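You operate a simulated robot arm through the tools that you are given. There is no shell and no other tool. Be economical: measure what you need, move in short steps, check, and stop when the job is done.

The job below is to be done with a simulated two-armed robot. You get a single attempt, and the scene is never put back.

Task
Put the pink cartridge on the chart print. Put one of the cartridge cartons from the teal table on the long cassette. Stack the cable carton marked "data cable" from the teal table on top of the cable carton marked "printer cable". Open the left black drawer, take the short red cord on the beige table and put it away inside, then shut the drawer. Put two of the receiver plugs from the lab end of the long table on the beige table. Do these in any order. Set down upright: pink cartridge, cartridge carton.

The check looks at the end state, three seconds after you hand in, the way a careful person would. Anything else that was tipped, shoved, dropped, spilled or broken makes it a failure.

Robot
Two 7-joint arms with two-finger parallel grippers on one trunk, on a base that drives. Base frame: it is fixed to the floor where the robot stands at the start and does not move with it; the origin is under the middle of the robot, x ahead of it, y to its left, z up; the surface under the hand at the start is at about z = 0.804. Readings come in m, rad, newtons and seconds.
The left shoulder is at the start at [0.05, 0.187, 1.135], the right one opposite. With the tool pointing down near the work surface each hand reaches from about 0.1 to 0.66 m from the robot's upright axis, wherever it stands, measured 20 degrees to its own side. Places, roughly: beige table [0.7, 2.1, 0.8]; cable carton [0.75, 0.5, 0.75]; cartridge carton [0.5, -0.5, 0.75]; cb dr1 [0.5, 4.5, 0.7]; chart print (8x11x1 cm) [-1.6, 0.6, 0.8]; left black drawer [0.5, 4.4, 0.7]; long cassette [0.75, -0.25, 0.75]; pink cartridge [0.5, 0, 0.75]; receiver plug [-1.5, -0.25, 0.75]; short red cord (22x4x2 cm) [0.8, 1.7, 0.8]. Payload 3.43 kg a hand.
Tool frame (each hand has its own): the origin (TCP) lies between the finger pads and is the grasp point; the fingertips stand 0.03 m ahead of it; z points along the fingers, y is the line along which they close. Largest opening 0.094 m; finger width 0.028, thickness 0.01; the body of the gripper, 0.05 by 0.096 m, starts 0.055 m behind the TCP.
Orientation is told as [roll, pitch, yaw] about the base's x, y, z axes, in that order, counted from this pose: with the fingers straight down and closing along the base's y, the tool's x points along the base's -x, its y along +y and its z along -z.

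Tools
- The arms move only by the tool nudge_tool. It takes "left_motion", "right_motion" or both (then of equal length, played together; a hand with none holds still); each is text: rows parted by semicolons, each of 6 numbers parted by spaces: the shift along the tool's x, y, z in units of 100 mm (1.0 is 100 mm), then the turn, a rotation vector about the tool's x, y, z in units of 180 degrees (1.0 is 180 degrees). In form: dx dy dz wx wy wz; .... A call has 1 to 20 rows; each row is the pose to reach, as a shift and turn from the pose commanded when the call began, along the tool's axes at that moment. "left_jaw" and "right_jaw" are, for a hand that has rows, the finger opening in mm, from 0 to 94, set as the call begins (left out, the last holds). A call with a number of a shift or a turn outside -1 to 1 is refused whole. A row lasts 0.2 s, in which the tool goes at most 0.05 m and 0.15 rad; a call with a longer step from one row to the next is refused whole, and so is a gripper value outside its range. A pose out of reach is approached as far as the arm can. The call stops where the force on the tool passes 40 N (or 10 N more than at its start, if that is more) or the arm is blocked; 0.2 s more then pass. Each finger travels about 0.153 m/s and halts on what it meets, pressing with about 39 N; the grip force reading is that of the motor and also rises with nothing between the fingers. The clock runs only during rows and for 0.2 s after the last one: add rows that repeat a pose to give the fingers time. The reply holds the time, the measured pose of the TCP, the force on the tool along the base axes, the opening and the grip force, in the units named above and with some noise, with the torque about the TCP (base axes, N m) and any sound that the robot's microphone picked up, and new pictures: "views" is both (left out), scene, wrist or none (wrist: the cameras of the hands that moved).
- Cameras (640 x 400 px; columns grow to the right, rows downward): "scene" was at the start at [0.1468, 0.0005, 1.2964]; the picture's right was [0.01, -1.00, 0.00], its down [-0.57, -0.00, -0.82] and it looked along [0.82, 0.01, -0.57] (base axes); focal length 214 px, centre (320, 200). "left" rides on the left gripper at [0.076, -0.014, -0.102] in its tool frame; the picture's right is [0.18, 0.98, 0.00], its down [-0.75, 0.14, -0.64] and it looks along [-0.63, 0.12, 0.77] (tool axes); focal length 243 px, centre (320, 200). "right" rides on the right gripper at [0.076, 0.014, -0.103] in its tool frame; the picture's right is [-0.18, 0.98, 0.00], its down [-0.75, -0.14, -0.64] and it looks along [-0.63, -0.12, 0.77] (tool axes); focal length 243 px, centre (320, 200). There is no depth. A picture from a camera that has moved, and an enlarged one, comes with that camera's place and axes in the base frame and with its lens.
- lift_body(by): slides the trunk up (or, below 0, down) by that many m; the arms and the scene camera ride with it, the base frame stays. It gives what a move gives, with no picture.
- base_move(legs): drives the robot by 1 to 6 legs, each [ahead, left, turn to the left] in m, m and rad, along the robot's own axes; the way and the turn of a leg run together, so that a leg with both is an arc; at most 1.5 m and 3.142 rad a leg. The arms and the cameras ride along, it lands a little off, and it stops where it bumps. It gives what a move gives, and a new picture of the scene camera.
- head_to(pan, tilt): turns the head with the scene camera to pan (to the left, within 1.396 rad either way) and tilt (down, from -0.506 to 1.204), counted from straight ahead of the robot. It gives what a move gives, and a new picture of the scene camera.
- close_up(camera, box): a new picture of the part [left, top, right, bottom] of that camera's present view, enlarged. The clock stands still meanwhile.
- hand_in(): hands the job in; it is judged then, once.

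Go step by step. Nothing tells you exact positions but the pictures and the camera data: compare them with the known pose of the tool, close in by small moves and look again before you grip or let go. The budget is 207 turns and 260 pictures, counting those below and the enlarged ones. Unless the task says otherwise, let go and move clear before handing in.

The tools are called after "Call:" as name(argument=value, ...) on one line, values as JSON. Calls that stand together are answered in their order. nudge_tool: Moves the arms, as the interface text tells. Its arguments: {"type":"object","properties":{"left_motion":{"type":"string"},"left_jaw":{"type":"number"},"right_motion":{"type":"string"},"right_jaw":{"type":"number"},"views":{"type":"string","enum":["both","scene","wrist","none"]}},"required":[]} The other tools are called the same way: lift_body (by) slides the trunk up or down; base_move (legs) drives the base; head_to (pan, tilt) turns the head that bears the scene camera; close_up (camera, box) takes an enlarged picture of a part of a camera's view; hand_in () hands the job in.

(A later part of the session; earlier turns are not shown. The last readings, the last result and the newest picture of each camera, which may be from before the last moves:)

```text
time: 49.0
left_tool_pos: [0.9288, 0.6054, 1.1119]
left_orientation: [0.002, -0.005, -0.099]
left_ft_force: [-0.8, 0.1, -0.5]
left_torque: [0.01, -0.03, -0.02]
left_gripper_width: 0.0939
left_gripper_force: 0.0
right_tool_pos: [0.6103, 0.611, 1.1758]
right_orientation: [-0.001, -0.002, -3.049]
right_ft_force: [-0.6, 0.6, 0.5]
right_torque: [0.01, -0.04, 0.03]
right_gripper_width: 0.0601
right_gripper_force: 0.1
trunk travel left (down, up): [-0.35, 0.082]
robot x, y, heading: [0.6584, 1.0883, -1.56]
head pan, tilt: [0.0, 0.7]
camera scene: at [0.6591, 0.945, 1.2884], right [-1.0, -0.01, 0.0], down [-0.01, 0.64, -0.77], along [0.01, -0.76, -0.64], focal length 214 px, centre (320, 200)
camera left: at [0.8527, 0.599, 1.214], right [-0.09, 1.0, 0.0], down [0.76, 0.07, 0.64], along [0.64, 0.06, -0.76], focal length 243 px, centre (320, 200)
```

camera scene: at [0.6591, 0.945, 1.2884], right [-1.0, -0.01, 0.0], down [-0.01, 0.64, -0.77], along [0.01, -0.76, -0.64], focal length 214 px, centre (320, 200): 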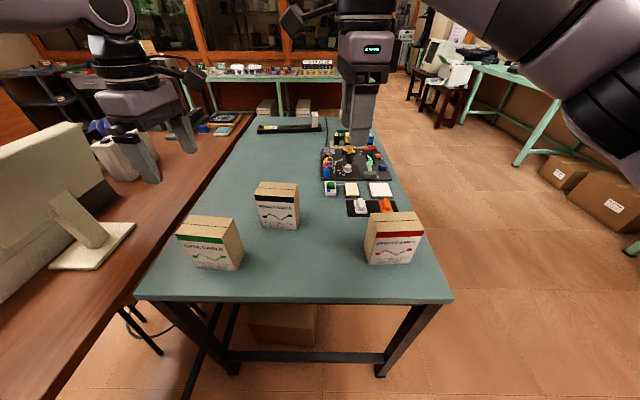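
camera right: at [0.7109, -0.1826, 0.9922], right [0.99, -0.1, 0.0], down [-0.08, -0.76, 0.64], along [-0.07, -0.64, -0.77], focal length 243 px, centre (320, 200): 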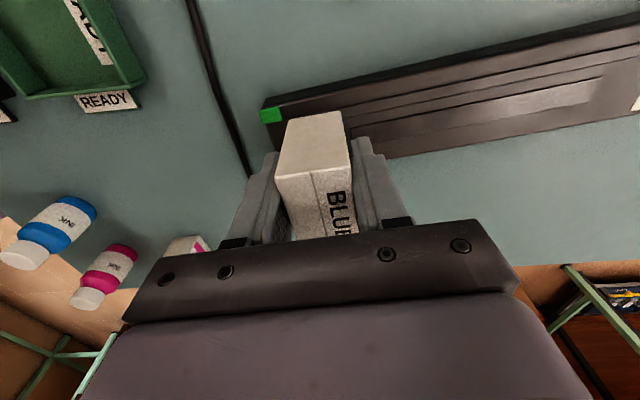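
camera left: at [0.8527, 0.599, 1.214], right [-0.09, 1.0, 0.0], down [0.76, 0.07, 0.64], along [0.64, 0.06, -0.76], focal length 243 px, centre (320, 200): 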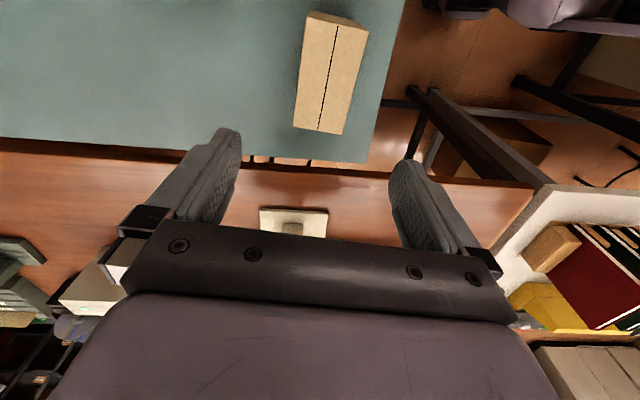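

The data carton's top centre is ~(0.928, 0.6145), yaw ≈ -0.08. Shift 9 mm and descend.

Call:
nudge_tool(left_motion="0 0.09 0.4 0 0 -0.003; 0 0.09 0.8 0 0 -0.005; 0 0.09 1.0 0 0 -0.005; 0 0.09 1.0 0 0 -0.005", views="wrist")

```text
time: 50.0
left_tool_pos: [0.9337, 0.6152, 1.0124]
left_orientation: [0.001, -0.002, -0.085]
left_ft_force: [0.6, -0.6, -0.4]
left_torque: [-0.03, 0.01, 0.01]
left_gripper_width: 0.0941
left_gripper_force: 0.1
right_tool_pos: [0.6103, 0.6115, 1.1742]
right_orientation: [0.0, -0.002, -3.05]
right_ft_force: [-1.1, 0.6, -0.2]
right_torque: [-0.03, 0.04, -0.01]
right_gripper_width: 0.0599
right_gripper_force: 0.0
trunk travel left (down, up): [-0.35, 0.082]
robot x, y, heading: [0.6567, 1.0861, -1.558]
head pan, tilt: [0.0, 0.7]
camera left: at [0.8567, 0.6076, 1.1148], right [-0.1, 0.99, 0.0], down [0.76, 0.08, 0.64], along [0.64, 0.07, -0.76], focal length 243 px, centre (320, 200)
```

left: 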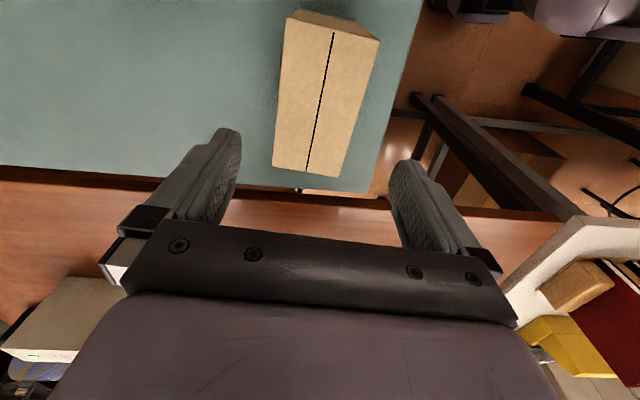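

Centred in y (0.6155). Descending to grip height.

Call:
nudge_tool(left_motion="-0.02 0 0.4 0 0 0; -0.02 0 0.8 0 0 0; -0.02 0 1.0 0 0 0; -0.02 0 1.0 0 0 0", views="wrist")

Call:
close_up(camera="scene", box=[140, 160, 340, 300])

```text
time: 51.0
left_tool_pos: [0.9336, 0.6151, 0.911]
left_orientation: [0.001, -0.004, -0.084]
left_ft_force: [-0.4, 0.1, 0.3]
left_torque: [0.03, 0.01, 0.01]
left_gripper_width: 0.0939
left_gripper_force: 0.2
right_tool_pos: [0.6095, 0.6113, 1.1738]
right_orientation: [0.0, -0.003, -3.049]
right_ft_force: [0.1, 0.8, 0.1]
right_torque: [0.02, 0.01, -0.02]
right_gripper_width: 0.0599
right_gripper_force: 0.1
trunk travel left (down, up): [-0.35, 0.082]
robot x, y, heading: [0.658, 1.0897, -1.558]
head pan, tilt: [0.0, 0.7]
camera left: at [0.8562, 0.6075, 1.0138], right [-0.1, 0.99, 0.0], down [0.76, 0.08, 0.64], along [0.64, 0.07, -0.76], focal length 243 px, centre (320, 200)
```

left: 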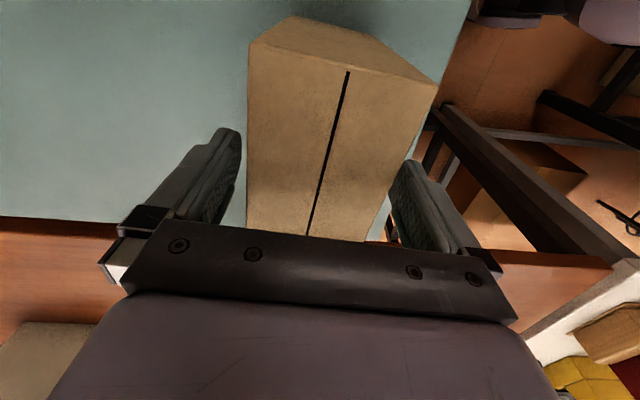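

```text
2.86 times, centred on (240, 230) of scene
camera zoom: at [0.6591, 0.945, 1.2884], right [-1.0, -0.01, 0.0], down [-0.01, 0.64, -0.76], along [0.01, -0.76, -0.64], focal length 613 px, centre (549, 114)
```

zoom: 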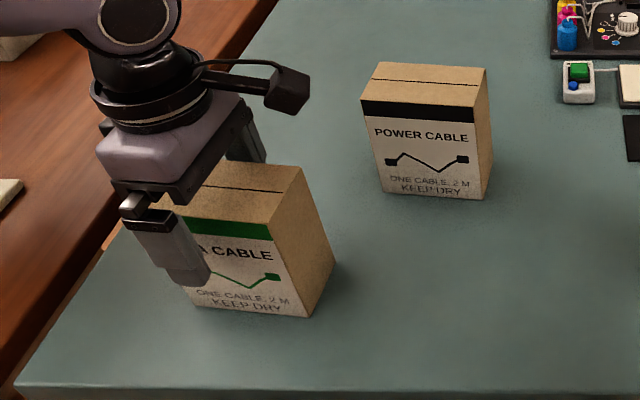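

Straddling without contact. Lower 2.5 cm and close.

Call:
nudge_tool(left_motion="0 0 0.25 0 0 0; 0 0 0.25 0 0 0", views="none")

Call:
nudge_tool(left_motion="0 0 0 0 0 0; 0 0 0 0 0 0; 0 0 0 0 0 0", left_jaw=50, views="none")

Call:
nudge_tool(left_motion="0 0 -0.4 0 0 0; 0 0 -0.8 0 0 0; 0 0 -1 0 0 0; 0 0 -1 0 0 0", views="both")

```text
time: 51.6
left_tool_pos: [0.9325, 0.6155, 0.8869]
left_orientation: [0.001, -0.002, -0.084]
left_ft_force: [0.1, 0.2, -0.5]
left_torque: [0.0, 0.02, -0.02]
left_gripper_width: 0.094
left_gripper_force: 0.0
right_tool_pos: [0.6098, 0.6099, 1.1749]
right_orientation: [0.001, -0.001, -3.048]
right_ft_force: [0.5, 0.5, -1.5]
right_torque: [-0.03, -0.02, -0.02]
right_gripper_width: 0.0598
right_gripper_force: 0.0
trunk travel left (down, up): [-0.35, 0.082]
robot x, y, heading: [0.6603, 1.0907, -1.558]
head pan, tilt: [0.0, 0.7]
```

```text
time: 52.4
left_tool_pos: [0.9329, 0.6157, 0.8864]
left_orientation: [0.001, -0.002, -0.084]
left_ft_force: [-0.4, -0.6, -0.6]
left_torque: [-0.02, -0.01, 0.0]
left_gripper_width: 0.0664
left_gripper_force: 38.6
right_tool_pos: [0.6106, 0.6099, 1.1739]
right_orientation: [0.0, -0.001, -3.048]
right_ft_force: [-0.5, 0.2, 0.5]
right_torque: [-0.02, 0.01, 0.04]
right_gripper_width: 0.0598
right_gripper_force: 0.1
trunk travel left (down, up): [-0.35, 0.082]
robot x, y, heading: [0.6572, 1.0889, -1.55]
head pan, tilt: [0.0, 0.7]
```

```text
time: 53.4
left_tool_pos: [0.9338, 0.6149, 0.9873]
left_orientation: [0.002, -0.003, -0.084]
left_ft_force: [0.1, 0.5, -1.9]
left_torque: [0.0, -0.04, -0.01]
left_gripper_width: 0.0661
left_gripper_force: 38.7
right_tool_pos: [0.6098, 0.6096, 1.1736]
right_orientation: [0.0, -0.001, -3.049]
right_ft_force: [-0.1, 0.2, 0.6]
right_torque: [0.01, -0.02, -0.02]
right_gripper_width: 0.0601
right_gripper_force: 0.0
trunk travel left (down, up): [-0.35, 0.082]
robot x, y, heading: [0.6598, 1.0949, -1.562]
head pan, tilt: [0.0, 0.7]
camera scene: at [0.6593, 0.9447, 1.2884], right [-1.0, -0.01, 0.0], down [-0.01, 0.64, -0.76], along [0.01, -0.76, -0.64], focal length 214 px, centre (320, 200)
camera left: at [0.8577, 0.6079, 1.0902], right [-0.1, 0.99, 0.0], down [0.76, 0.08, 0.64], along [0.64, 0.07, -0.77], focal length 243 px, centre (320, 200)
```

scene: 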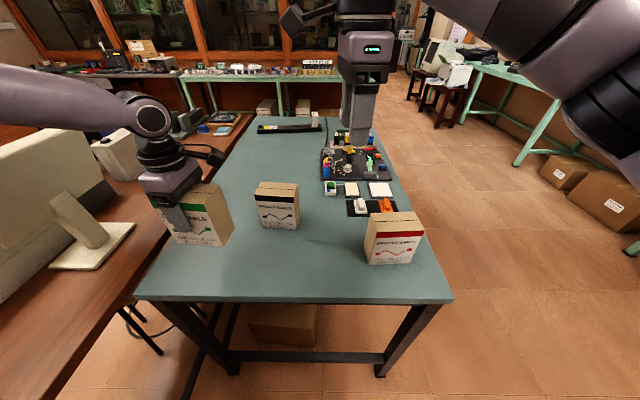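
left: 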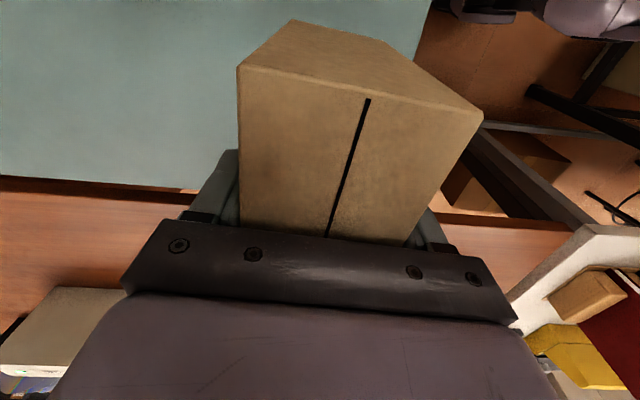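

Held firmly. Raise more, then strafe right so the carton comes over the printer carton.

Call:
nudge_tool(left_motion="0 0 -0.4 0 0 0; 0 0 -0.8 0 0 0; 0 0 -0.8 0 0 0", views="none")

Call:
base_move(legs=[[0, -0.4, 0]])

Call:
close_up(camera="left", box=[0, 0, 640, 400])

```text
time: 54.2
left_tool_pos: [0.9324, 0.6143, 1.0682]
left_orientation: [0.003, 0.001, -0.084]
left_ft_force: [-0.2, 0.1, -2.2]
left_torque: [-0.01, -0.02, 0.02]
left_gripper_width: 0.0662
left_gripper_force: 39.4
right_tool_pos: [0.6109, 0.6111, 1.1734]
right_orientation: [0.001, -0.003, -3.049]
right_ft_force: [0.5, 0.0, 0.1]
right_torque: [0.0, -0.02, 0.01]
right_gripper_width: 0.06
right_gripper_force: 0.1
trunk travel left (down, up): [-0.35, 0.082]
robot x, y, heading: [0.6566, 1.0876, -1.561]
head pan, tilt: [0.0, 0.7]
```

```text
time: 58.2
left_tool_pos: [0.5345, 0.6093, 1.0682]
left_orientation: [0.001, -0.002, -0.092]
left_ft_force: [0.5, 0.4, -2.5]
left_torque: [-0.02, -0.03, -0.03]
left_gripper_width: 0.0659
left_gripper_force: 38.6
right_tool_pos: [0.2117, 0.6082, 1.1743]
right_orientation: [0.0, -0.002, -3.056]
right_ft_force: [-0.7, 0.1, -0.2]
right_torque: [0.03, 0.0, -0.01]
right_gripper_width: 0.0601
right_gripper_force: 0.1
trunk travel left (down, up): [-0.35, 0.082]
robot x, y, heading: [0.2635, 1.0881, -1.567]
head pan, tilt: [0.0, 0.7]
camera scene: at [0.2638, 0.9413, 1.2884], right [-1.0, 0.0, 0.0], down [0.0, 0.64, -0.76], along [0.0, -0.76, -0.64], focal length 214 px, centre (320, 200)
```

scene: 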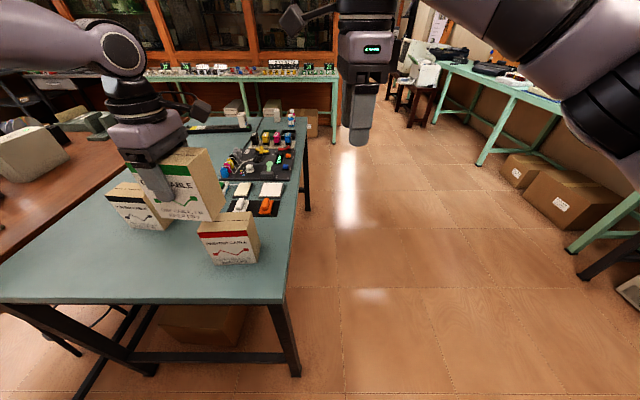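

```text
1.00 times, centred on (320, 200) of left (not enlarged: the box is as wide or as high as the picture)
camera zoom: at [0.4582, 0.6022, 1.1712], right [-0.09, 1.0, 0.0], down [0.76, 0.07, 0.64], along [0.64, 0.06, -0.76], focal length 243 px, centre (320, 200)
```

zoom: 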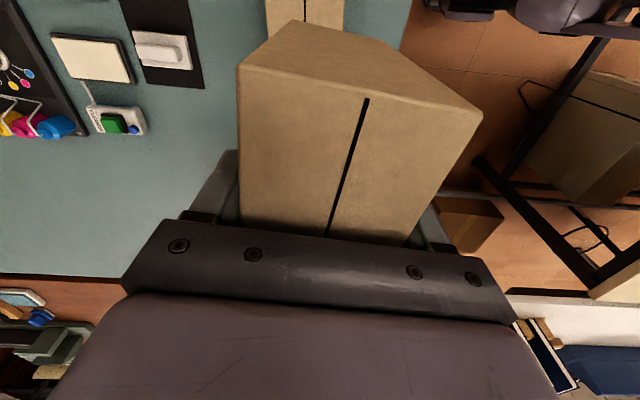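

I'll re-measure the printer carton from here.

Call:
close_up(camera="scene", box=[90, 140, 290, 280])

Call:
close_up(camera="left", box=[200, 0, 520, 200])

```text
2.86 times, centred on (190, 210) of scene
camera zoom: at [0.2638, 0.9413, 1.2884], right [-1.0, 0.0, 0.0], down [0.0, 0.64, -0.76], along [0.0, -0.76, -0.64], focal length 613 px, centre (691, 171)
```

zoom: 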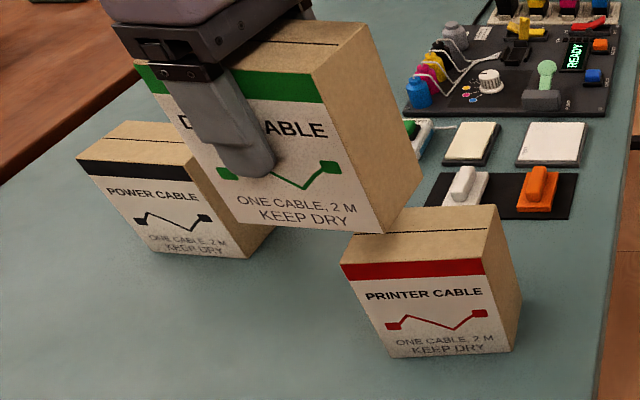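

```text
2.00 times, centred on (360, 100) of left
camera zoom: at [0.4582, 0.6022, 1.1712], right [-0.09, 1.0, 0.0], down [0.76, 0.07, 0.64], along [0.64, 0.06, -0.76], focal length 485 px, centre (240, 400)
```

zoom: 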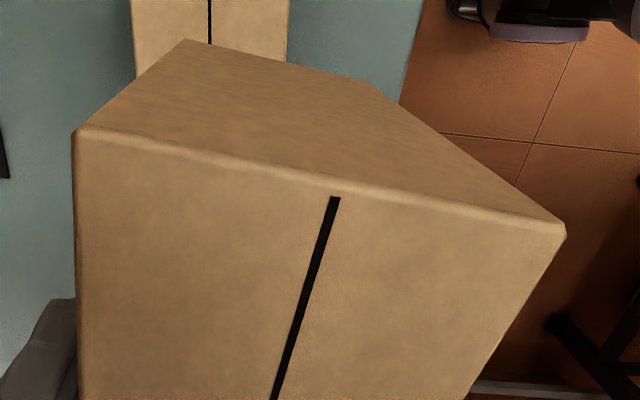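

Printer carton: centre ≈(0.484, 0.589), yaw ≈ +0.06, top ≈0.93. Align the data carton above it and lower partway.

Call:
nudge_tool(left_motion="0.2 -0.1 0 0 0 -0.024; 0.41 -0.21 0 0 0 -0.048; 0.41 -0.21 0.2 0 0 -0.048; 0.41 -0.21 0.35 0 0 -0.048; 0.41 -0.21 0.35 0 0 -0.048", views="none")

Call:
close_up(camera="scene", box=[130, 140, 330, 280])

Call:
close_up(camera="left", box=[200, 0, 520, 200])

```text
time: 59.5
left_tool_pos: [0.4926, 0.5939, 1.0333]
left_orientation: [0.001, -0.002, 0.061]
left_ft_force: [0.0, 0.2, -2.4]
left_torque: [-0.01, -0.04, -0.01]
left_gripper_width: 0.066
left_gripper_force: 38.6
right_tool_pos: [0.2121, 0.6075, 1.1751]
right_orientation: [0.001, -0.002, -3.057]
right_ft_force: [1.0, 0.2, 0.5]
right_torque: [0.0, 0.03, 0.02]
right_gripper_width: 0.0602
right_gripper_force: 0.0
trunk travel left (down, up): [-0.35, 0.082]
robot x, y, heading: [0.2595, 1.0891, -1.564]
head pan, tilt: [0.0, 0.7]
```

```text
2.86 times, centred on (230, 210) of scene
camera zoom: at [0.2639, 0.9414, 1.2884], right [-1.0, 0.0, 0.0], down [0.0, 0.64, -0.76], along [0.0, -0.76, -0.64], focal length 613 px, centre (577, 171)
```

zoom: 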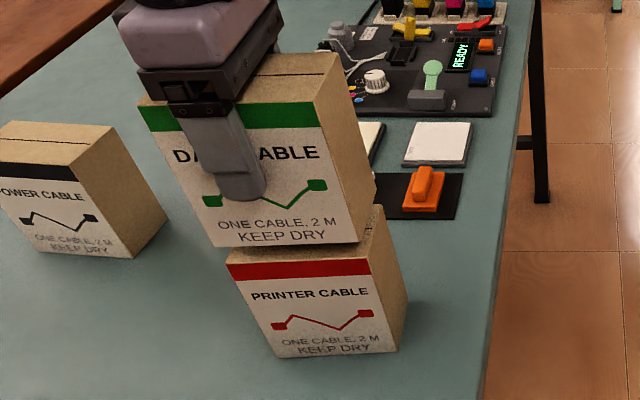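

```text
2.00 times, centred on (360, 100) of left
camera zoom: at [0.4182, 0.5748, 1.1365], right [-0.24, 0.97, 0.0], down [0.74, 0.18, 0.64], along [0.62, 0.16, -0.77], focal length 485 px, centre (240, 400)
```

zoom: 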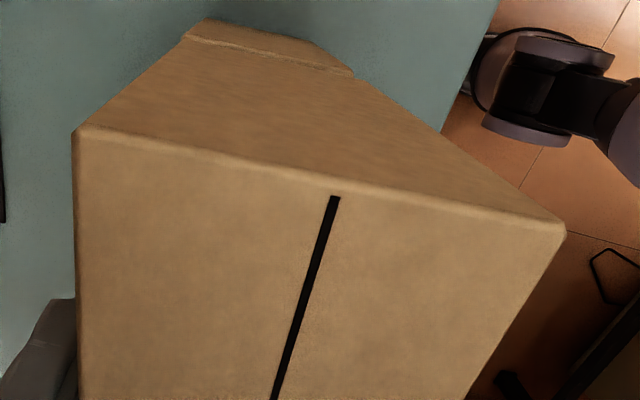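

Very well aligned. Shift 3 mm and lower in small steps until contact.

Call:
nudge_tool(left_motion="0 -0.03 0.08 0 0 0; 0 -0.03 0.15 0 0 0; 0 -0.03 0.15 0 0 0", views="none")

Call:
nudge_tool(left_motion="0 0 0.02 0 0 0; 0 0 0.04 0 0 0; 0 0 0.05 0 0 0", views="none")

Call:
close_up(camera="scene", box=[130, 140, 330, 280])

```text
time: 60.2
left_tool_pos: [0.4927, 0.5897, 1.0176]
left_orientation: [0.002, -0.004, 0.056]
left_ft_force: [-0.2, 0.6, -2.4]
left_torque: [-0.02, -0.04, 0.01]
left_gripper_width: 0.0661
left_gripper_force: 39.4
right_tool_pos: [0.2122, 0.6079, 1.173]
right_orientation: [0.0, -0.003, -3.054]
right_ft_force: [0.4, -0.6, 0.2]
right_torque: [-0.04, -0.01, 0.02]
right_gripper_width: 0.0599
right_gripper_force: 0.0
trunk travel left (down, up): [-0.35, 0.082]
robot x, y, heading: [0.2621, 1.088, -1.564]
head pan, tilt: [0.0, 0.7]
```

```text
time: 61.0
left_tool_pos: [0.4923, 0.5899, 1.0169]
left_orientation: [-0.005, -0.001, 0.061]
left_ft_force: [6.5, 1.8, 21.4]
left_torque: [0.68, -0.27, -0.19]
left_gripper_width: 0.0662
left_gripper_force: 38.8
right_tool_pos: [0.2113, 0.6098, 1.1742]
right_orientation: [0.002, -0.001, -3.056]
right_ft_force: [-0.3, -0.4, 0.4]
right_torque: [0.0, 0.01, -0.02]
right_gripper_width: 0.0601
right_gripper_force: 0.1
trunk travel left (down, up): [-0.35, 0.082]
robot x, y, heading: [0.2611, 1.0841, -1.564]
head pan, tilt: [0.0, 0.7]
```

```text
2.86 times, centred on (230, 210) of scene
camera zoom: at [0.2638, 0.9434, 1.2891], right [-1.0, 0.0, 0.0], down [0.0, 0.64, -0.77], along [0.0, -0.77, -0.64], focal length 613 px, centre (577, 171)
```

zoom: 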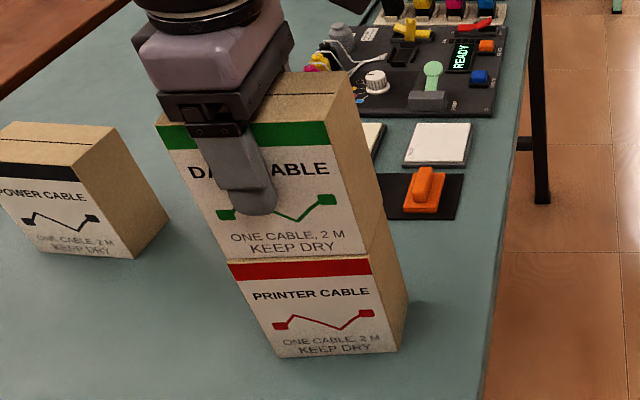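

Seated on the printer carton. Relax the push, then release and lift clear.

Call:
nudge_tool(left_motion="0 0 -0.04 0 0 0; 0 0 -0.04 0 0 0", views="none")

Call:
nudge_tool(left_motion="0 0 0 0 0 0; 0 0 0 0 0 0; 0 0 0 0 0 0", left_jaw=92, views="none")

Call:
nudge_tool(left_motion="0 0 -0.3 0 0 0; 0 0 -0.6 0 0 0; 0 0 -1 0 0 0; 0 0 -1 0 0 0", views="none")

Call:
close_up(camera="scene", box=[130, 140, 330, 280])

```text
time: 61.6
left_tool_pos: [0.4922, 0.59, 1.0173]
left_orientation: [-0.001, -0.002, 0.062]
left_ft_force: [2.3, -2.5, 5.6]
left_torque: [-0.43, 0.07, 0.18]
left_gripper_width: 0.0661
left_gripper_force: 39.2
right_tool_pos: [0.2106, 0.6077, 1.1747]
right_orientation: [-0.001, -0.004, -3.055]
right_ft_force: [0.2, 0.1, 0.0]
right_torque: [-0.03, 0.0, 0.0]
right_gripper_width: 0.0598
right_gripper_force: 0.2
trunk travel left (down, up): [-0.35, 0.082]
robot x, y, heading: [0.265, 1.0851, -1.564]
head pan, tilt: [0.0, 0.7]
```

```text
time: 62.5
left_tool_pos: [0.492, 0.5904, 1.0166]
left_orientation: [0.002, -0.003, 0.06]
left_ft_force: [0.6, 1.0, 0.3]
left_torque: [-0.02, 0.0, 0.02]
left_gripper_width: 0.092
left_gripper_force: 0.1
right_tool_pos: [0.211, 0.6081, 1.1741]
right_orientation: [0.001, -0.002, -3.055]
right_ft_force: [-0.8, -0.3, 0.5]
right_torque: [-0.02, 0.01, -0.01]
right_gripper_width: 0.0601
right_gripper_force: 0.0
trunk travel left (down, up): [-0.35, 0.082]
robot x, y, heading: [0.2596, 1.0856, -1.564]
head pan, tilt: [0.0, 0.7]
```

```text
time: 63.5
left_tool_pos: [0.4931, 0.5882, 1.1171]
left_orientation: [0.003, -0.005, 0.061]
left_ft_force: [-1.1, 0.0, 0.6]
left_torque: [0.01, 0.0, 0.02]
left_gripper_width: 0.0921
left_gripper_force: 0.0
right_tool_pos: [0.2123, 0.6075, 1.1736]
right_orientation: [0.0, -0.002, -3.055]
right_ft_force: [0.0, 0.2, -0.2]
right_torque: [0.0, -0.02, 0.01]
right_gripper_width: 0.0601
right_gripper_force: 0.0
trunk travel left (down, up): [-0.35, 0.082]
robot x, y, heading: [0.2629, 1.084, -1.565]
head pan, tilt: [0.0, 0.7]
```

```text
2.86 times, centred on (230, 210) of scene
camera zoom: at [0.2639, 0.9415, 1.2884], right [-1.0, 0.0, 0.0], down [0.0, 0.64, -0.76], along [0.0, -0.76, -0.64], focal length 613 px, centre (577, 171)
```

zoom: 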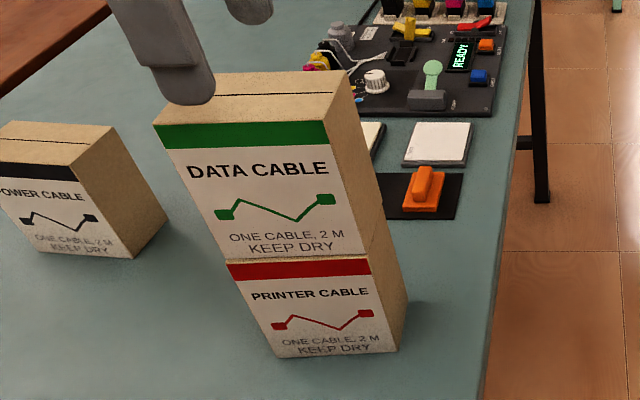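

The stack is good. Next, the pink cartridge: raise the left hand, turn the right hand back to natural, and drive around to the front of the teal table.

Call:
nudge_tool(left_motion="0 0 -0.1 0 0 0.0475; 0 0 -0.2 0 0 0.095; 0 0 -0.3 0 0 0.1425; 0 0 -0.4 0 0 0.19; 0 0 -0.5 0 0 0.2375; 0 0 -0.6 0 0 0.285; 0 0 -0.7 0 0 0.3325; 0 0 -0.8 0 0 0.38; 0 0 -0.9 0 0 0.4275; 0 0 -1 0 0 0.475; 0 0 -1 0 0 0.515", right_motion="0 0 0 0 0 -0.0475; 0 0 0 0 0 -0.095; 0 0 0 0 0 -0.1425; 0 0 0 0 0 -0.19; 0 0 0 0 0 -0.2375; 0 0 0 0 0 -0.285; 0 0 0 0 0 -0.3325; 0 0 0 0 0 -0.38; 0 0 0 0 0 -0.4275; 0 0 0 0 0 -0.475; 0 0 0 0 0 -0.475", right_jaw=94, views="none")

Call:
base_move(legs=[[0, -0.48, 0], [0, 0, 1.564], [0, -0.97, 0], [0.2, 0, 0]])

```text
time: 65.8
left_tool_pos: [0.5051, 0.6076, 1.2041]
left_orientation: [0.001, 0.0, -1.563]
left_ft_force: [0.6, 0.2, 0.0]
left_torque: [0.01, -0.02, -0.01]
left_gripper_width: 0.092
left_gripper_force: 0.1
left hand out of reach, approached as far as the arm can: row 4, 5, 6, 7, 8, 9, 10, 11
right_tool_pos: [0.2114, 0.608, 1.1753]
right_orientation: [-0.002, -0.002, -1.563]
right_ft_force: [0.2, 1.0, -0.2]
right_torque: [-0.01, 0.02, -0.01]
right_gripper_width: 0.0939
right_gripper_force: 0.1
trunk travel left (down, up): [-0.35, 0.082]
robot x, y, heading: [0.2608, 1.0843, -1.565]
head pan, tilt: [0.0, 0.7]
```

```text
time: 84.0
left_tool_pos: [0.4746, 0.3703, 1.2052]
left_orientation: [0.002, 0.0, 0.022]
left_ft_force: [-0.3, 0.7, -0.1]
left_torque: [-0.01, 0.01, -0.01]
left_gripper_width: 0.092
left_gripper_force: 0.1
right_tool_pos: [0.4779, 0.0768, 1.1739]
right_orientation: [-0.002, 0.0, 0.018]
right_ft_force: [-0.2, -0.5, -0.8]
right_torque: [0.01, 0.01, -0.01]
right_gripper_width: 0.0938
right_gripper_force: 0.1
trunk travel left (down, up): [-0.35, 0.082]
robot x, y, heading: [0.0012, 0.1229, 0.02]
head pan, tilt: [0.0, 0.7]
camera scene: at [0.1434, 0.124, 1.2883], right [0.02, -1.0, 0.0], down [-0.64, -0.01, -0.76], along [0.76, 0.01, -0.64], focal length 214 px, centre (320, 200)
```

scene: 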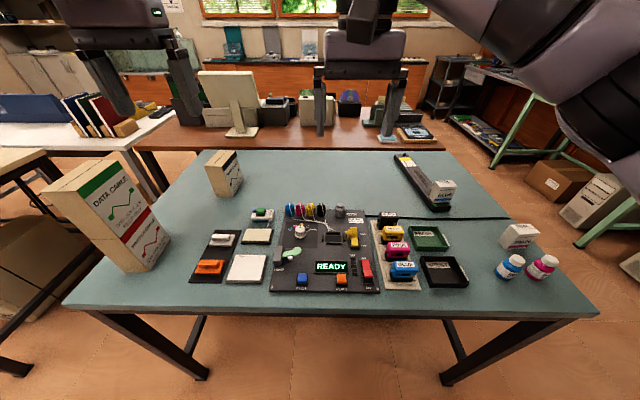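

Stack and carton look fine. Move the right hand over the pink cartridge.

Call:
nudge_tool(right_motion="0 -0.34 0.3 0 0 0; 0 -0.68 0.6 0 0 0; 0 -1 0.9 0 0 0; 0 -1 0.9 0 0 0", views="none")

Call:
nudge_tool(right_motion="0 -0.2 0.2 0 0 0; 0 -0.42 0.4 0 0 0; 0 -0.42 0.4 0 0 0", views="wrist")

Call:
close_up(camera="scene", box=[340, 190, 480, 300])

```text
time: 85.0
left_tool_pos: [0.4727, 0.3692, 1.2047]
left_orientation: [0.001, 0.001, 0.023]
left_ft_force: [-0.2, 0.6, -0.1]
left_torque: [-0.01, -0.02, -0.02]
left_gripper_width: 0.0921
left_gripper_force: 0.0
right_tool_pos: [0.4793, -0.0247, 1.0833]
right_orientation: [-0.002, -0.001, 0.019]
right_ft_force: [0.6, 0.3, -0.5]
right_torque: [-0.01, 0.0, -0.01]
right_gripper_width: 0.0939
right_gripper_force: 0.0
trunk travel left (down, up): [-0.35, 0.082]
robot x, y, heading: [-0.0024, 0.1211, 0.019]
head pan, tilt: [0.0, 0.7]
```

```text
time: 85.8
left_tool_pos: [0.4712, 0.3696, 1.2057]
left_orientation: [0.002, 0.001, 0.024]
left_ft_force: [-0.3, 0.3, -0.2]
left_torque: [-0.01, 0.01, -0.02]
left_gripper_width: 0.0919
left_gripper_force: 0.1
right_tool_pos: [0.4806, -0.066, 1.0428]
right_orientation: [-0.002, -0.001, 0.019]
right_ft_force: [-0.3, -0.2, 0.4]
right_torque: [0.02, 0.03, 0.01]
right_gripper_width: 0.0939
right_gripper_force: 0.1
trunk travel left (down, up): [-0.35, 0.082]
robot x, y, heading: [-0.0023, 0.1194, 0.015]
head pan, tilt: [0.0, 0.7]
camera right: at [0.4033, -0.0535, 1.1464], right [0.17, 0.99, 0.0], down [0.76, -0.13, 0.64], along [0.63, -0.11, -0.77], focal length 243 px, centre (320, 200)
```

right: 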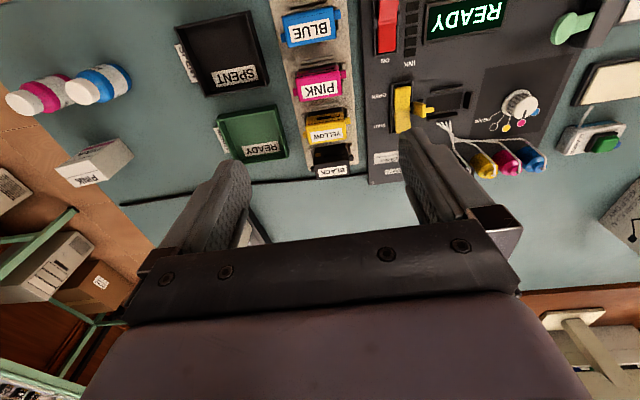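

```text
3.64 times, centred on (410, 245) of scene
camera zoom: at [0.1427, 0.1241, 1.2884], right [0.02, -1.0, 0.0], down [-0.64, -0.01, -0.76], along [0.76, 0.01, -0.64], focal length 780 px, centre (-7, 36)
```

zoom: 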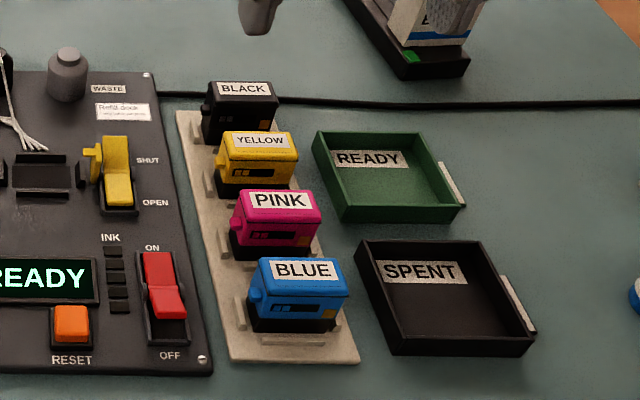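

Call:
close_up(camera="right", box=[240, 0, 400, 180])

```text
2.22 times, centred on (320, 90) of right
camera zoom: at [0.4033, -0.0535, 1.1464], right [0.17, 0.99, 0.0], down [0.76, -0.13, 0.64], along [0.63, -0.11, -0.77], focal length 539 px, centre (320, 444)
```

zoom: 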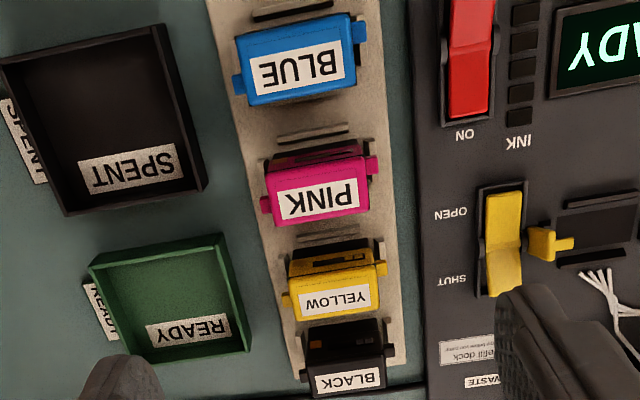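

Call:
close_up(camera="scene", box=[375, 225, 435, 270])

Call:
close_up(camera="right", box=[280, 40, 370, 120])

```text
8.89 times, centred on (405, 248) of scene
camera zoom: at [0.1427, 0.1241, 1.2884], right [0.02, -1.0, 0.0], down [-0.64, -0.01, -0.76], along [0.76, 0.01, -0.64], focal length 1906 px, centre (-436, -222)
```

zoom: 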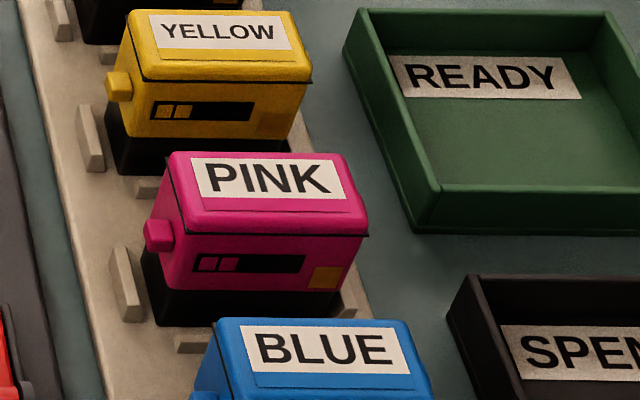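

```text
5.00 times, centred on (325, 80) of right
camera zoom: at [0.4033, -0.0535, 1.1464], right [0.17, 0.99, 0.0], down [0.76, -0.13, 0.64], along [0.63, -0.11, -0.77], focal length 1213 px, centre (295, 800)
```

zoom: 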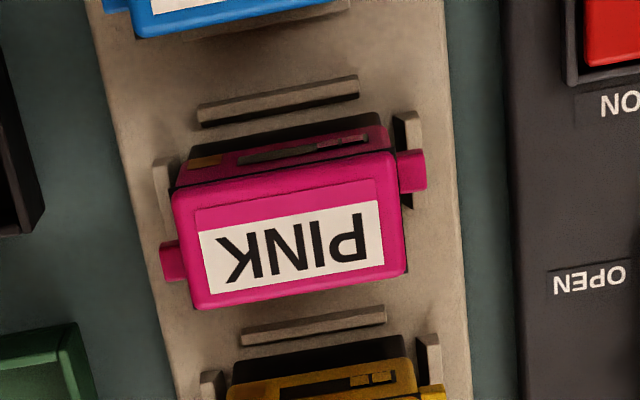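

The pink cartridge's top is centred at ~(0.4755, -0.067, 0.862), 2.4 cm thick in x with ~2.7 cm gaps to neighbours; side lugs make a front-back grip better. I'll turn the right hand 90° with the opening narrowed.

Call:
nudge_tool(right_motion="0.01 0 0.07 0 0 0.046; 0.01 0 0.14 0 0 0.092; 0.02 0 0.21 0 0 0.138; 0.02 0 0.28 0 0 0.184; 0.03 0 0.35 0 0 0.23; 0.03 -0.01 0.42 0 0 0.276; 0.04 -0.01 0.49 0 0 0.322; 0.04 -0.01 0.56 0 0 0.368; 0.05 -0.01 0.63 0 0 0.414; 0.05 -0.01 0.7 0 0 0.46; 0.05 -0.01 0.75 0 0 0.506; 0.05 -0.01 0.75 0 0 0.506", right_jaw=44, views="wrist")

Call:
close_up(camera="right", box=[200, 40, 440, 220])

```text
time: 88.3
left_tool_pos: [0.4732, 0.371, 1.2065]
left_orientation: [0.003, 0.0, 0.023]
left_ft_force: [0.5, -0.5, 0.9]
left_torque: [-0.03, 0.02, 0.0]
left_gripper_width: 0.0916
left_gripper_force: 0.1
right_tool_pos: [0.4738, -0.0672, 0.9696]
right_orientation: [0.0, -0.002, -1.575]
right_ft_force: [-1.0, 0.4, 0.5]
right_torque: [0.02, 0.02, 0.04]
right_gripper_width: 0.0441
right_gripper_force: 0.1
trunk travel left (down, up): [-0.35, 0.082]
robot x, y, heading: [0.0008, 0.1243, 0.018]
head pan, tilt: [0.0, 0.7]
camera right: at [0.4879, 0.0089, 1.0729], right [0.98, -0.19, 0.0], down [-0.14, -0.75, 0.64], along [-0.12, -0.63, -0.77], focal length 243 px, centre (320, 200)
```

right: 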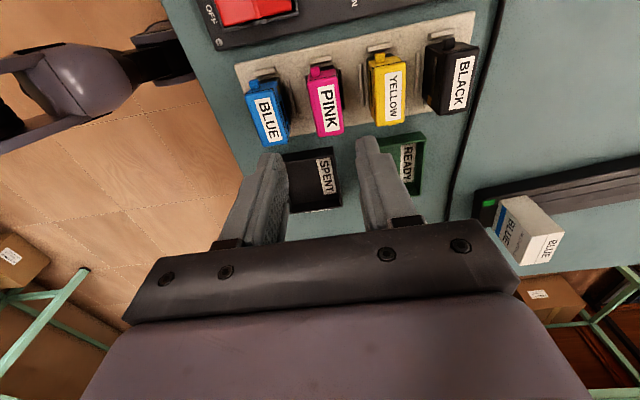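

```text
2.22 times, centred on (320, 130) of right
camera zoom: at [0.4879, 0.0089, 1.0729], right [0.98, -0.19, 0.0], down [-0.14, -0.75, 0.64], along [-0.12, -0.63, -0.77], focal length 539 px, centre (320, 356)
```

zoom: 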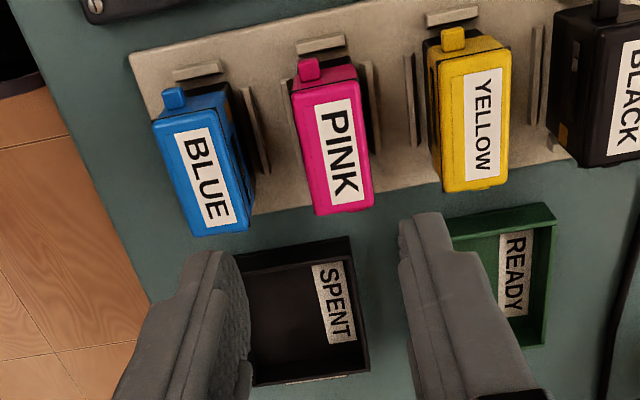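

Pink's top is now measured at x≈0.478. I'll shift 4 mm and come down to just above it for a refined check.

Call:
nudge_tool(right_motion="0.01 0.04 0.25 0 0 0; 0.01 0.04 0.47 0 0 0; 0.01 0.04 0.47 0 0 0", views="none")

Call:
close_up(camera="right", box=[200, 40, 440, 220])

Call:
close_up(camera="scene", box=[340, 190, 480, 300])

```text
time: 89.2
left_tool_pos: [0.4727, 0.37, 1.205]
left_orientation: [0.002, -0.001, 0.023]
left_ft_force: [0.9, -0.7, 0.0]
left_torque: [-0.03, 0.01, -0.03]
left_gripper_width: 0.0919
left_gripper_force: 0.0
right_tool_pos: [0.4786, -0.0661, 0.9218]
right_orientation: [0.001, -0.004, -1.571]
right_ft_force: [-0.3, 0.1, 0.2]
right_torque: [0.0, 0.03, 0.0]
right_gripper_width: 0.044
right_gripper_force: 0.0
trunk travel left (down, up): [-0.35, 0.082]
robot x, y, heading: [-0.0008, 0.1178, 0.017]
head pan, tilt: [0.0, 0.7]
```

```text
2.22 times, centred on (320, 130) of right
camera zoom: at [0.4923, 0.0104, 1.0255], right [0.98, -0.18, 0.0], down [-0.14, -0.75, 0.64], along [-0.12, -0.63, -0.77], focal length 539 px, centre (320, 356)
```

zoom: 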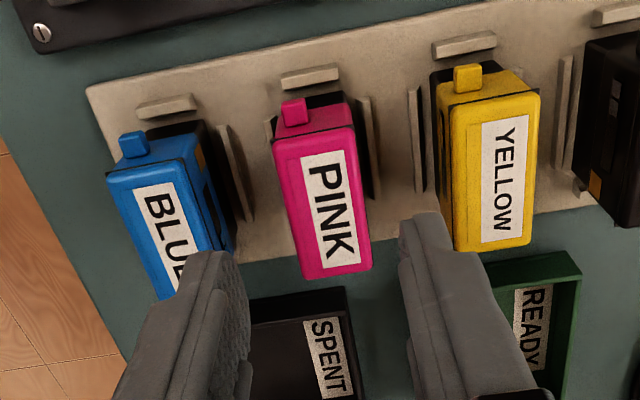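

```text
3.64 times, centred on (410, 245) of scene
camera zoom: at [0.1427, 0.124, 1.2884], right [0.02, -1.0, 0.0], down [-0.64, -0.01, -0.76], along [0.76, 0.01, -0.64], focal length 780 px, centre (-7, 36)
```

zoom: 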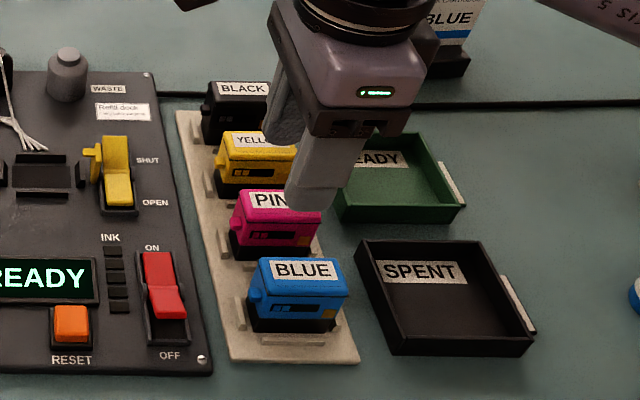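

Refined: pink spans x 0.4675–0.492; fingers opened to 40 mm clear both neighbours by ~8 mm. Descending.

Call:
nudge_tool(right_motion="0.02 0.01 0.1 0 0 0; 0.02 0.01 0.35 0 0 0; 0.02 0.01 0.6 0 0 0; 0.02 0.01 0.6 0 0 0", right_jaw=40, views="none")

Call:
close_up(camera="right", box=[200, 40, 440, 220])

Call:
close_up(camera="scene", box=[375, 225, 435, 270])

```text
time: 90.2
left_tool_pos: [0.4736, 0.3693, 1.2065]
left_orientation: [0.002, 0.0, 0.023]
left_ft_force: [0.3, -0.4, 0.7]
left_torque: [-0.01, -0.02, -0.04]
left_gripper_width: 0.0917
left_gripper_force: 0.0
right_tool_pos: [0.4786, -0.0645, 0.8607]
right_orientation: [-0.001, -0.002, -1.569]
right_ft_force: [-0.3, -0.1, -0.3]
right_torque: [0.0, 0.06, 0.02]
right_gripper_width: 0.04
right_gripper_force: 0.1
trunk travel left (down, up): [-0.35, 0.082]
robot x, y, heading: [-0.0014, 0.122, 0.017]
head pan, tilt: [0.0, 0.7]
```

```text
2.22 times, centred on (320, 130) of right
camera zoom: at [0.4937, 0.0121, 0.964], right [0.98, -0.18, 0.0], down [-0.14, -0.75, 0.64], along [-0.12, -0.63, -0.77], focal length 539 px, centre (320, 356)
```

zoom: 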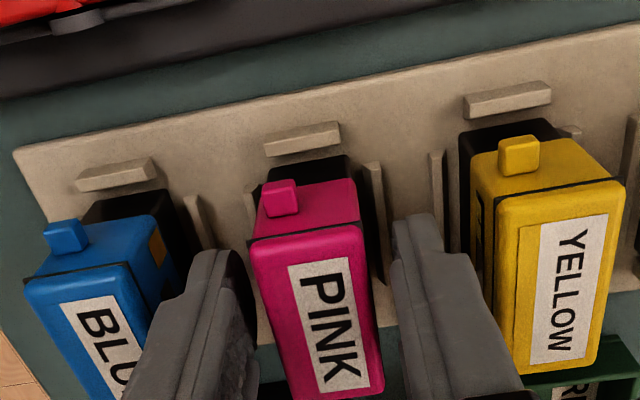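

```text
8.89 times, centred on (405, 248) of scene
camera zoom: at [0.1426, 0.124, 1.2884], right [0.02, -1.0, 0.0], down [-0.64, -0.01, -0.76], along [0.76, 0.01, -0.64], focal length 1906 px, centre (-436, -222)
```

zoom: 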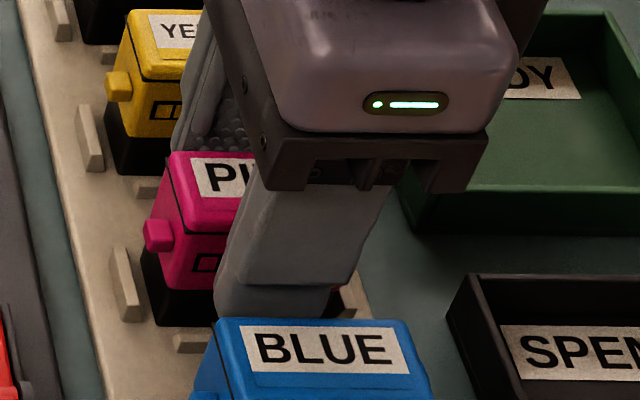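

Fingers straddle the pink cartridge centrally. Close, then lift straight.

Call:
nudge_tool(right_motion="0 0 0 0 0 0; 0 0 0 0 0 0; 0 0 0 0 0 0", right_jaw=10, views="none")

Call:
nudge_tool(right_motion="0 0 -0.1 0 0 0; 0 0 -0.3 0 0 0; 0 0 -0.6 0 0 0; 0 0 -1 0 0 0; 0 0 -1 0 0 0", views="both")

```text
time: 91.0
left_tool_pos: [0.4717, 0.3689, 1.2066]
left_orientation: [0.001, -0.001, 0.022]
left_ft_force: [-0.1, -0.3, 0.1]
left_torque: [0.03, 0.01, 0.01]
left_gripper_width: 0.0919
left_gripper_force: 0.1
right_tool_pos: [0.4804, -0.0639, 0.8632]
right_orientation: [0.002, 0.001, -1.572]
right_ft_force: [2.6, -0.4, 9.0]
right_torque: [0.03, 0.05, -0.01]
right_gripper_width: 0.0249
right_gripper_force: 39.0
trunk travel left (down, up): [-0.35, 0.082]
robot x, y, heading: [-0.0015, 0.1209, 0.017]
head pan, tilt: [0.0, 0.7]
```

```text
time: 92.2
left_tool_pos: [0.4729, 0.3688, 1.2047]
left_orientation: [0.004, 0.0, 0.022]
left_ft_force: [0.4, -0.1, 0.3]
left_torque: [-0.04, 0.01, -0.02]
left_gripper_width: 0.0923
left_gripper_force: 0.1
right_tool_pos: [0.4798, -0.0655, 0.9612]
right_orientation: [-0.001, -0.002, -1.571]
right_ft_force: [0.5, 0.0, 0.0]
right_torque: [0.0, -0.02, -0.05]
right_gripper_width: 0.0246
right_gripper_force: 39.1
trunk travel left (down, up): [-0.35, 0.082]
robot x, y, heading: [-0.0002, 0.123, 0.017]
head pan, tilt: [0.0, 0.7]
camera scene: at [0.1428, 0.1239, 1.2884], right [0.02, -1.0, 0.0], down [-0.64, -0.01, -0.76], along [0.76, 0.01, -0.64], focal length 214 px, centre (320, 200)
camera right: at [0.4935, 0.0119, 1.0652], right [0.98, -0.18, 0.0], down [-0.14, -0.75, 0.64], along [-0.12, -0.63, -0.77], focal length 243 px, centre (320, 200)
```

scene: 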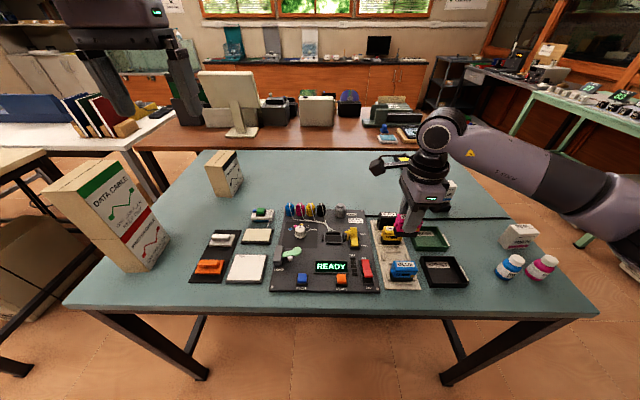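
right: 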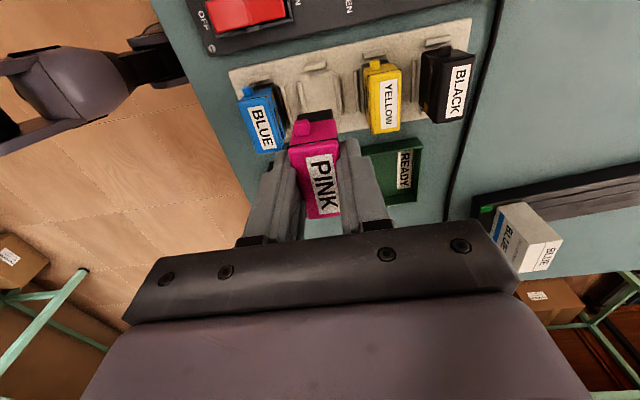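

Cartridge lifted upright. Raise more, back off and turn around to see the tables behind.

Call:
nudge_tool(right_motion="0 0 -0.4 0 0 0; 0 0 -0.8 0 0 0; 0 0 -1 0 0 0", views="none")

Call:
base_move(legs=[[-0.4, 0, 0], [0, 0, 3.12]])

```text
time: 93.0
left_tool_pos: [0.4724, 0.3697, 1.2045]
left_orientation: [0.001, 0.0, 0.022]
left_ft_force: [0.4, -0.7, -0.1]
left_torque: [0.03, 0.01, -0.01]
left_gripper_width: 0.0922
left_gripper_force: 0.0
right_tool_pos: [0.4793, -0.0645, 1.0631]
right_orientation: [0.001, 0.002, -1.571]
right_ft_force: [-0.3, -0.9, 0.5]
right_torque: [-0.04, -0.03, -0.01]
right_gripper_width: 0.0249
right_gripper_force: 38.7
trunk travel left (down, up): [-0.35, 0.082]
robot x, y, heading: [-0.0003, 0.119, 0.018]
head pan, tilt: [0.0, 0.7]
```

```text
time: 102.8
left_tool_pos: [-0.8726, -0.1294, 1.2049]
left_orientation: [0.002, 0.001, -3.122]
left_ft_force: [0.2, -0.2, 0.4]
left_torque: [0.01, 0.02, -0.01]
left_gripper_width: 0.0922
left_gripper_force: 0.1
right_tool_pos: [-0.8769, 0.3037, 1.0623]
right_orientation: [0.0, -0.001, 1.567]
right_ft_force: [0.9, 0.9, 0.0]
right_torque: [-0.03, 0.0, -0.02]
right_gripper_width: 0.0244
right_gripper_force: 38.9
trunk travel left (down, up): [-0.35, 0.082]
robot x, y, heading: [-0.3946, 0.1163, -3.128]
head pan, tilt: [0.0, 0.7]
camera scene: at [-0.5409, 0.1148, 1.2884], right [-0.01, 1.0, 0.0], down [0.64, 0.01, -0.76], along [-0.76, -0.01, -0.64], focal length 214 px, centre (320, 200)
```

scene: 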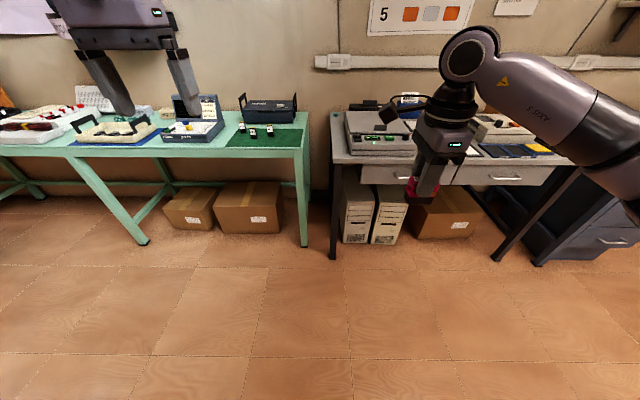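

Behind me: a long green-framed table (left, with plugs on a green mat) and a grey desk (right) that should hold the chart print. I'll approach the desk to look.

Call:
base_move(legs=[[0.35, -0.4, 0]])

Call:
close_up(camera="scene", box=[160, 60, 480, 260])

Call:
close_up(camera="right", box=[0, 0, 640, 400])

```text
time: 106.9
left_tool_pos: [-1.2308, 0.2769, 1.2057]
left_orientation: [0.003, -0.001, -3.126]
left_ft_force: [0.1, 0.1, 0.5]
left_torque: [0.01, 0.02, 0.0]
left_gripper_width: 0.0919
left_gripper_force: 0.1
right_tool_pos: [-1.2318, 0.7104, 1.0621]
right_orientation: [0.0, -0.001, 1.56]
right_ft_force: [-0.4, 0.3, 0.0]
right_torque: [-0.01, 0.01, -0.01]
right_gripper_width: 0.0251
right_gripper_force: 39.3
trunk travel left (down, up): [-0.35, 0.082]
robot x, y, heading: [-0.7571, 0.5237, -3.131]
head pan, tilt: [0.0, 0.7]
camera scene: at [-0.8967, 0.5191, 1.2884], right [-0.01, 1.0, 0.0], down [0.64, 0.01, -0.76], along [-0.76, -0.01, -0.64], focal length 214 px, centre (320, 200)
```

scene: 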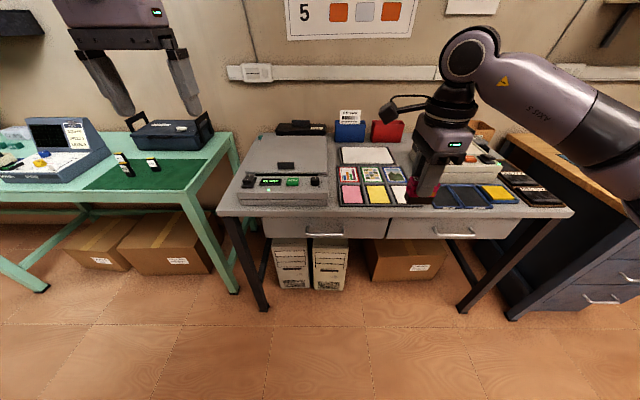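

```text
2.00 times, centred on (320, 160) of scene
camera zoom: at [-0.8967, 0.5191, 1.2884], right [-0.01, 1.0, 0.0], down [0.64, 0.01, -0.76], along [-0.76, -0.01, -0.64], focal length 429 px, centre (320, 280)
```

zoom: 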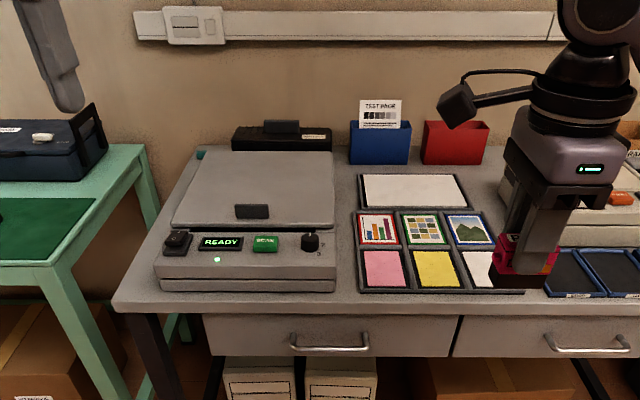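

```text
1.00 times, centred on (320, 200) of right (not enlarged: the box is as wide or as high as the picture)
camera zoom: at [-1.2478, 0.6343, 1.1655], right [-0.98, 0.19, 0.0], down [0.15, 0.75, 0.64], along [0.12, 0.63, -0.77], focal length 243 px, centre (320, 200)
```

zoom: 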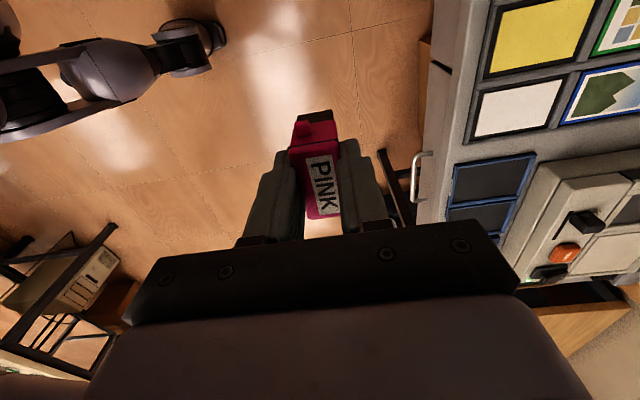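

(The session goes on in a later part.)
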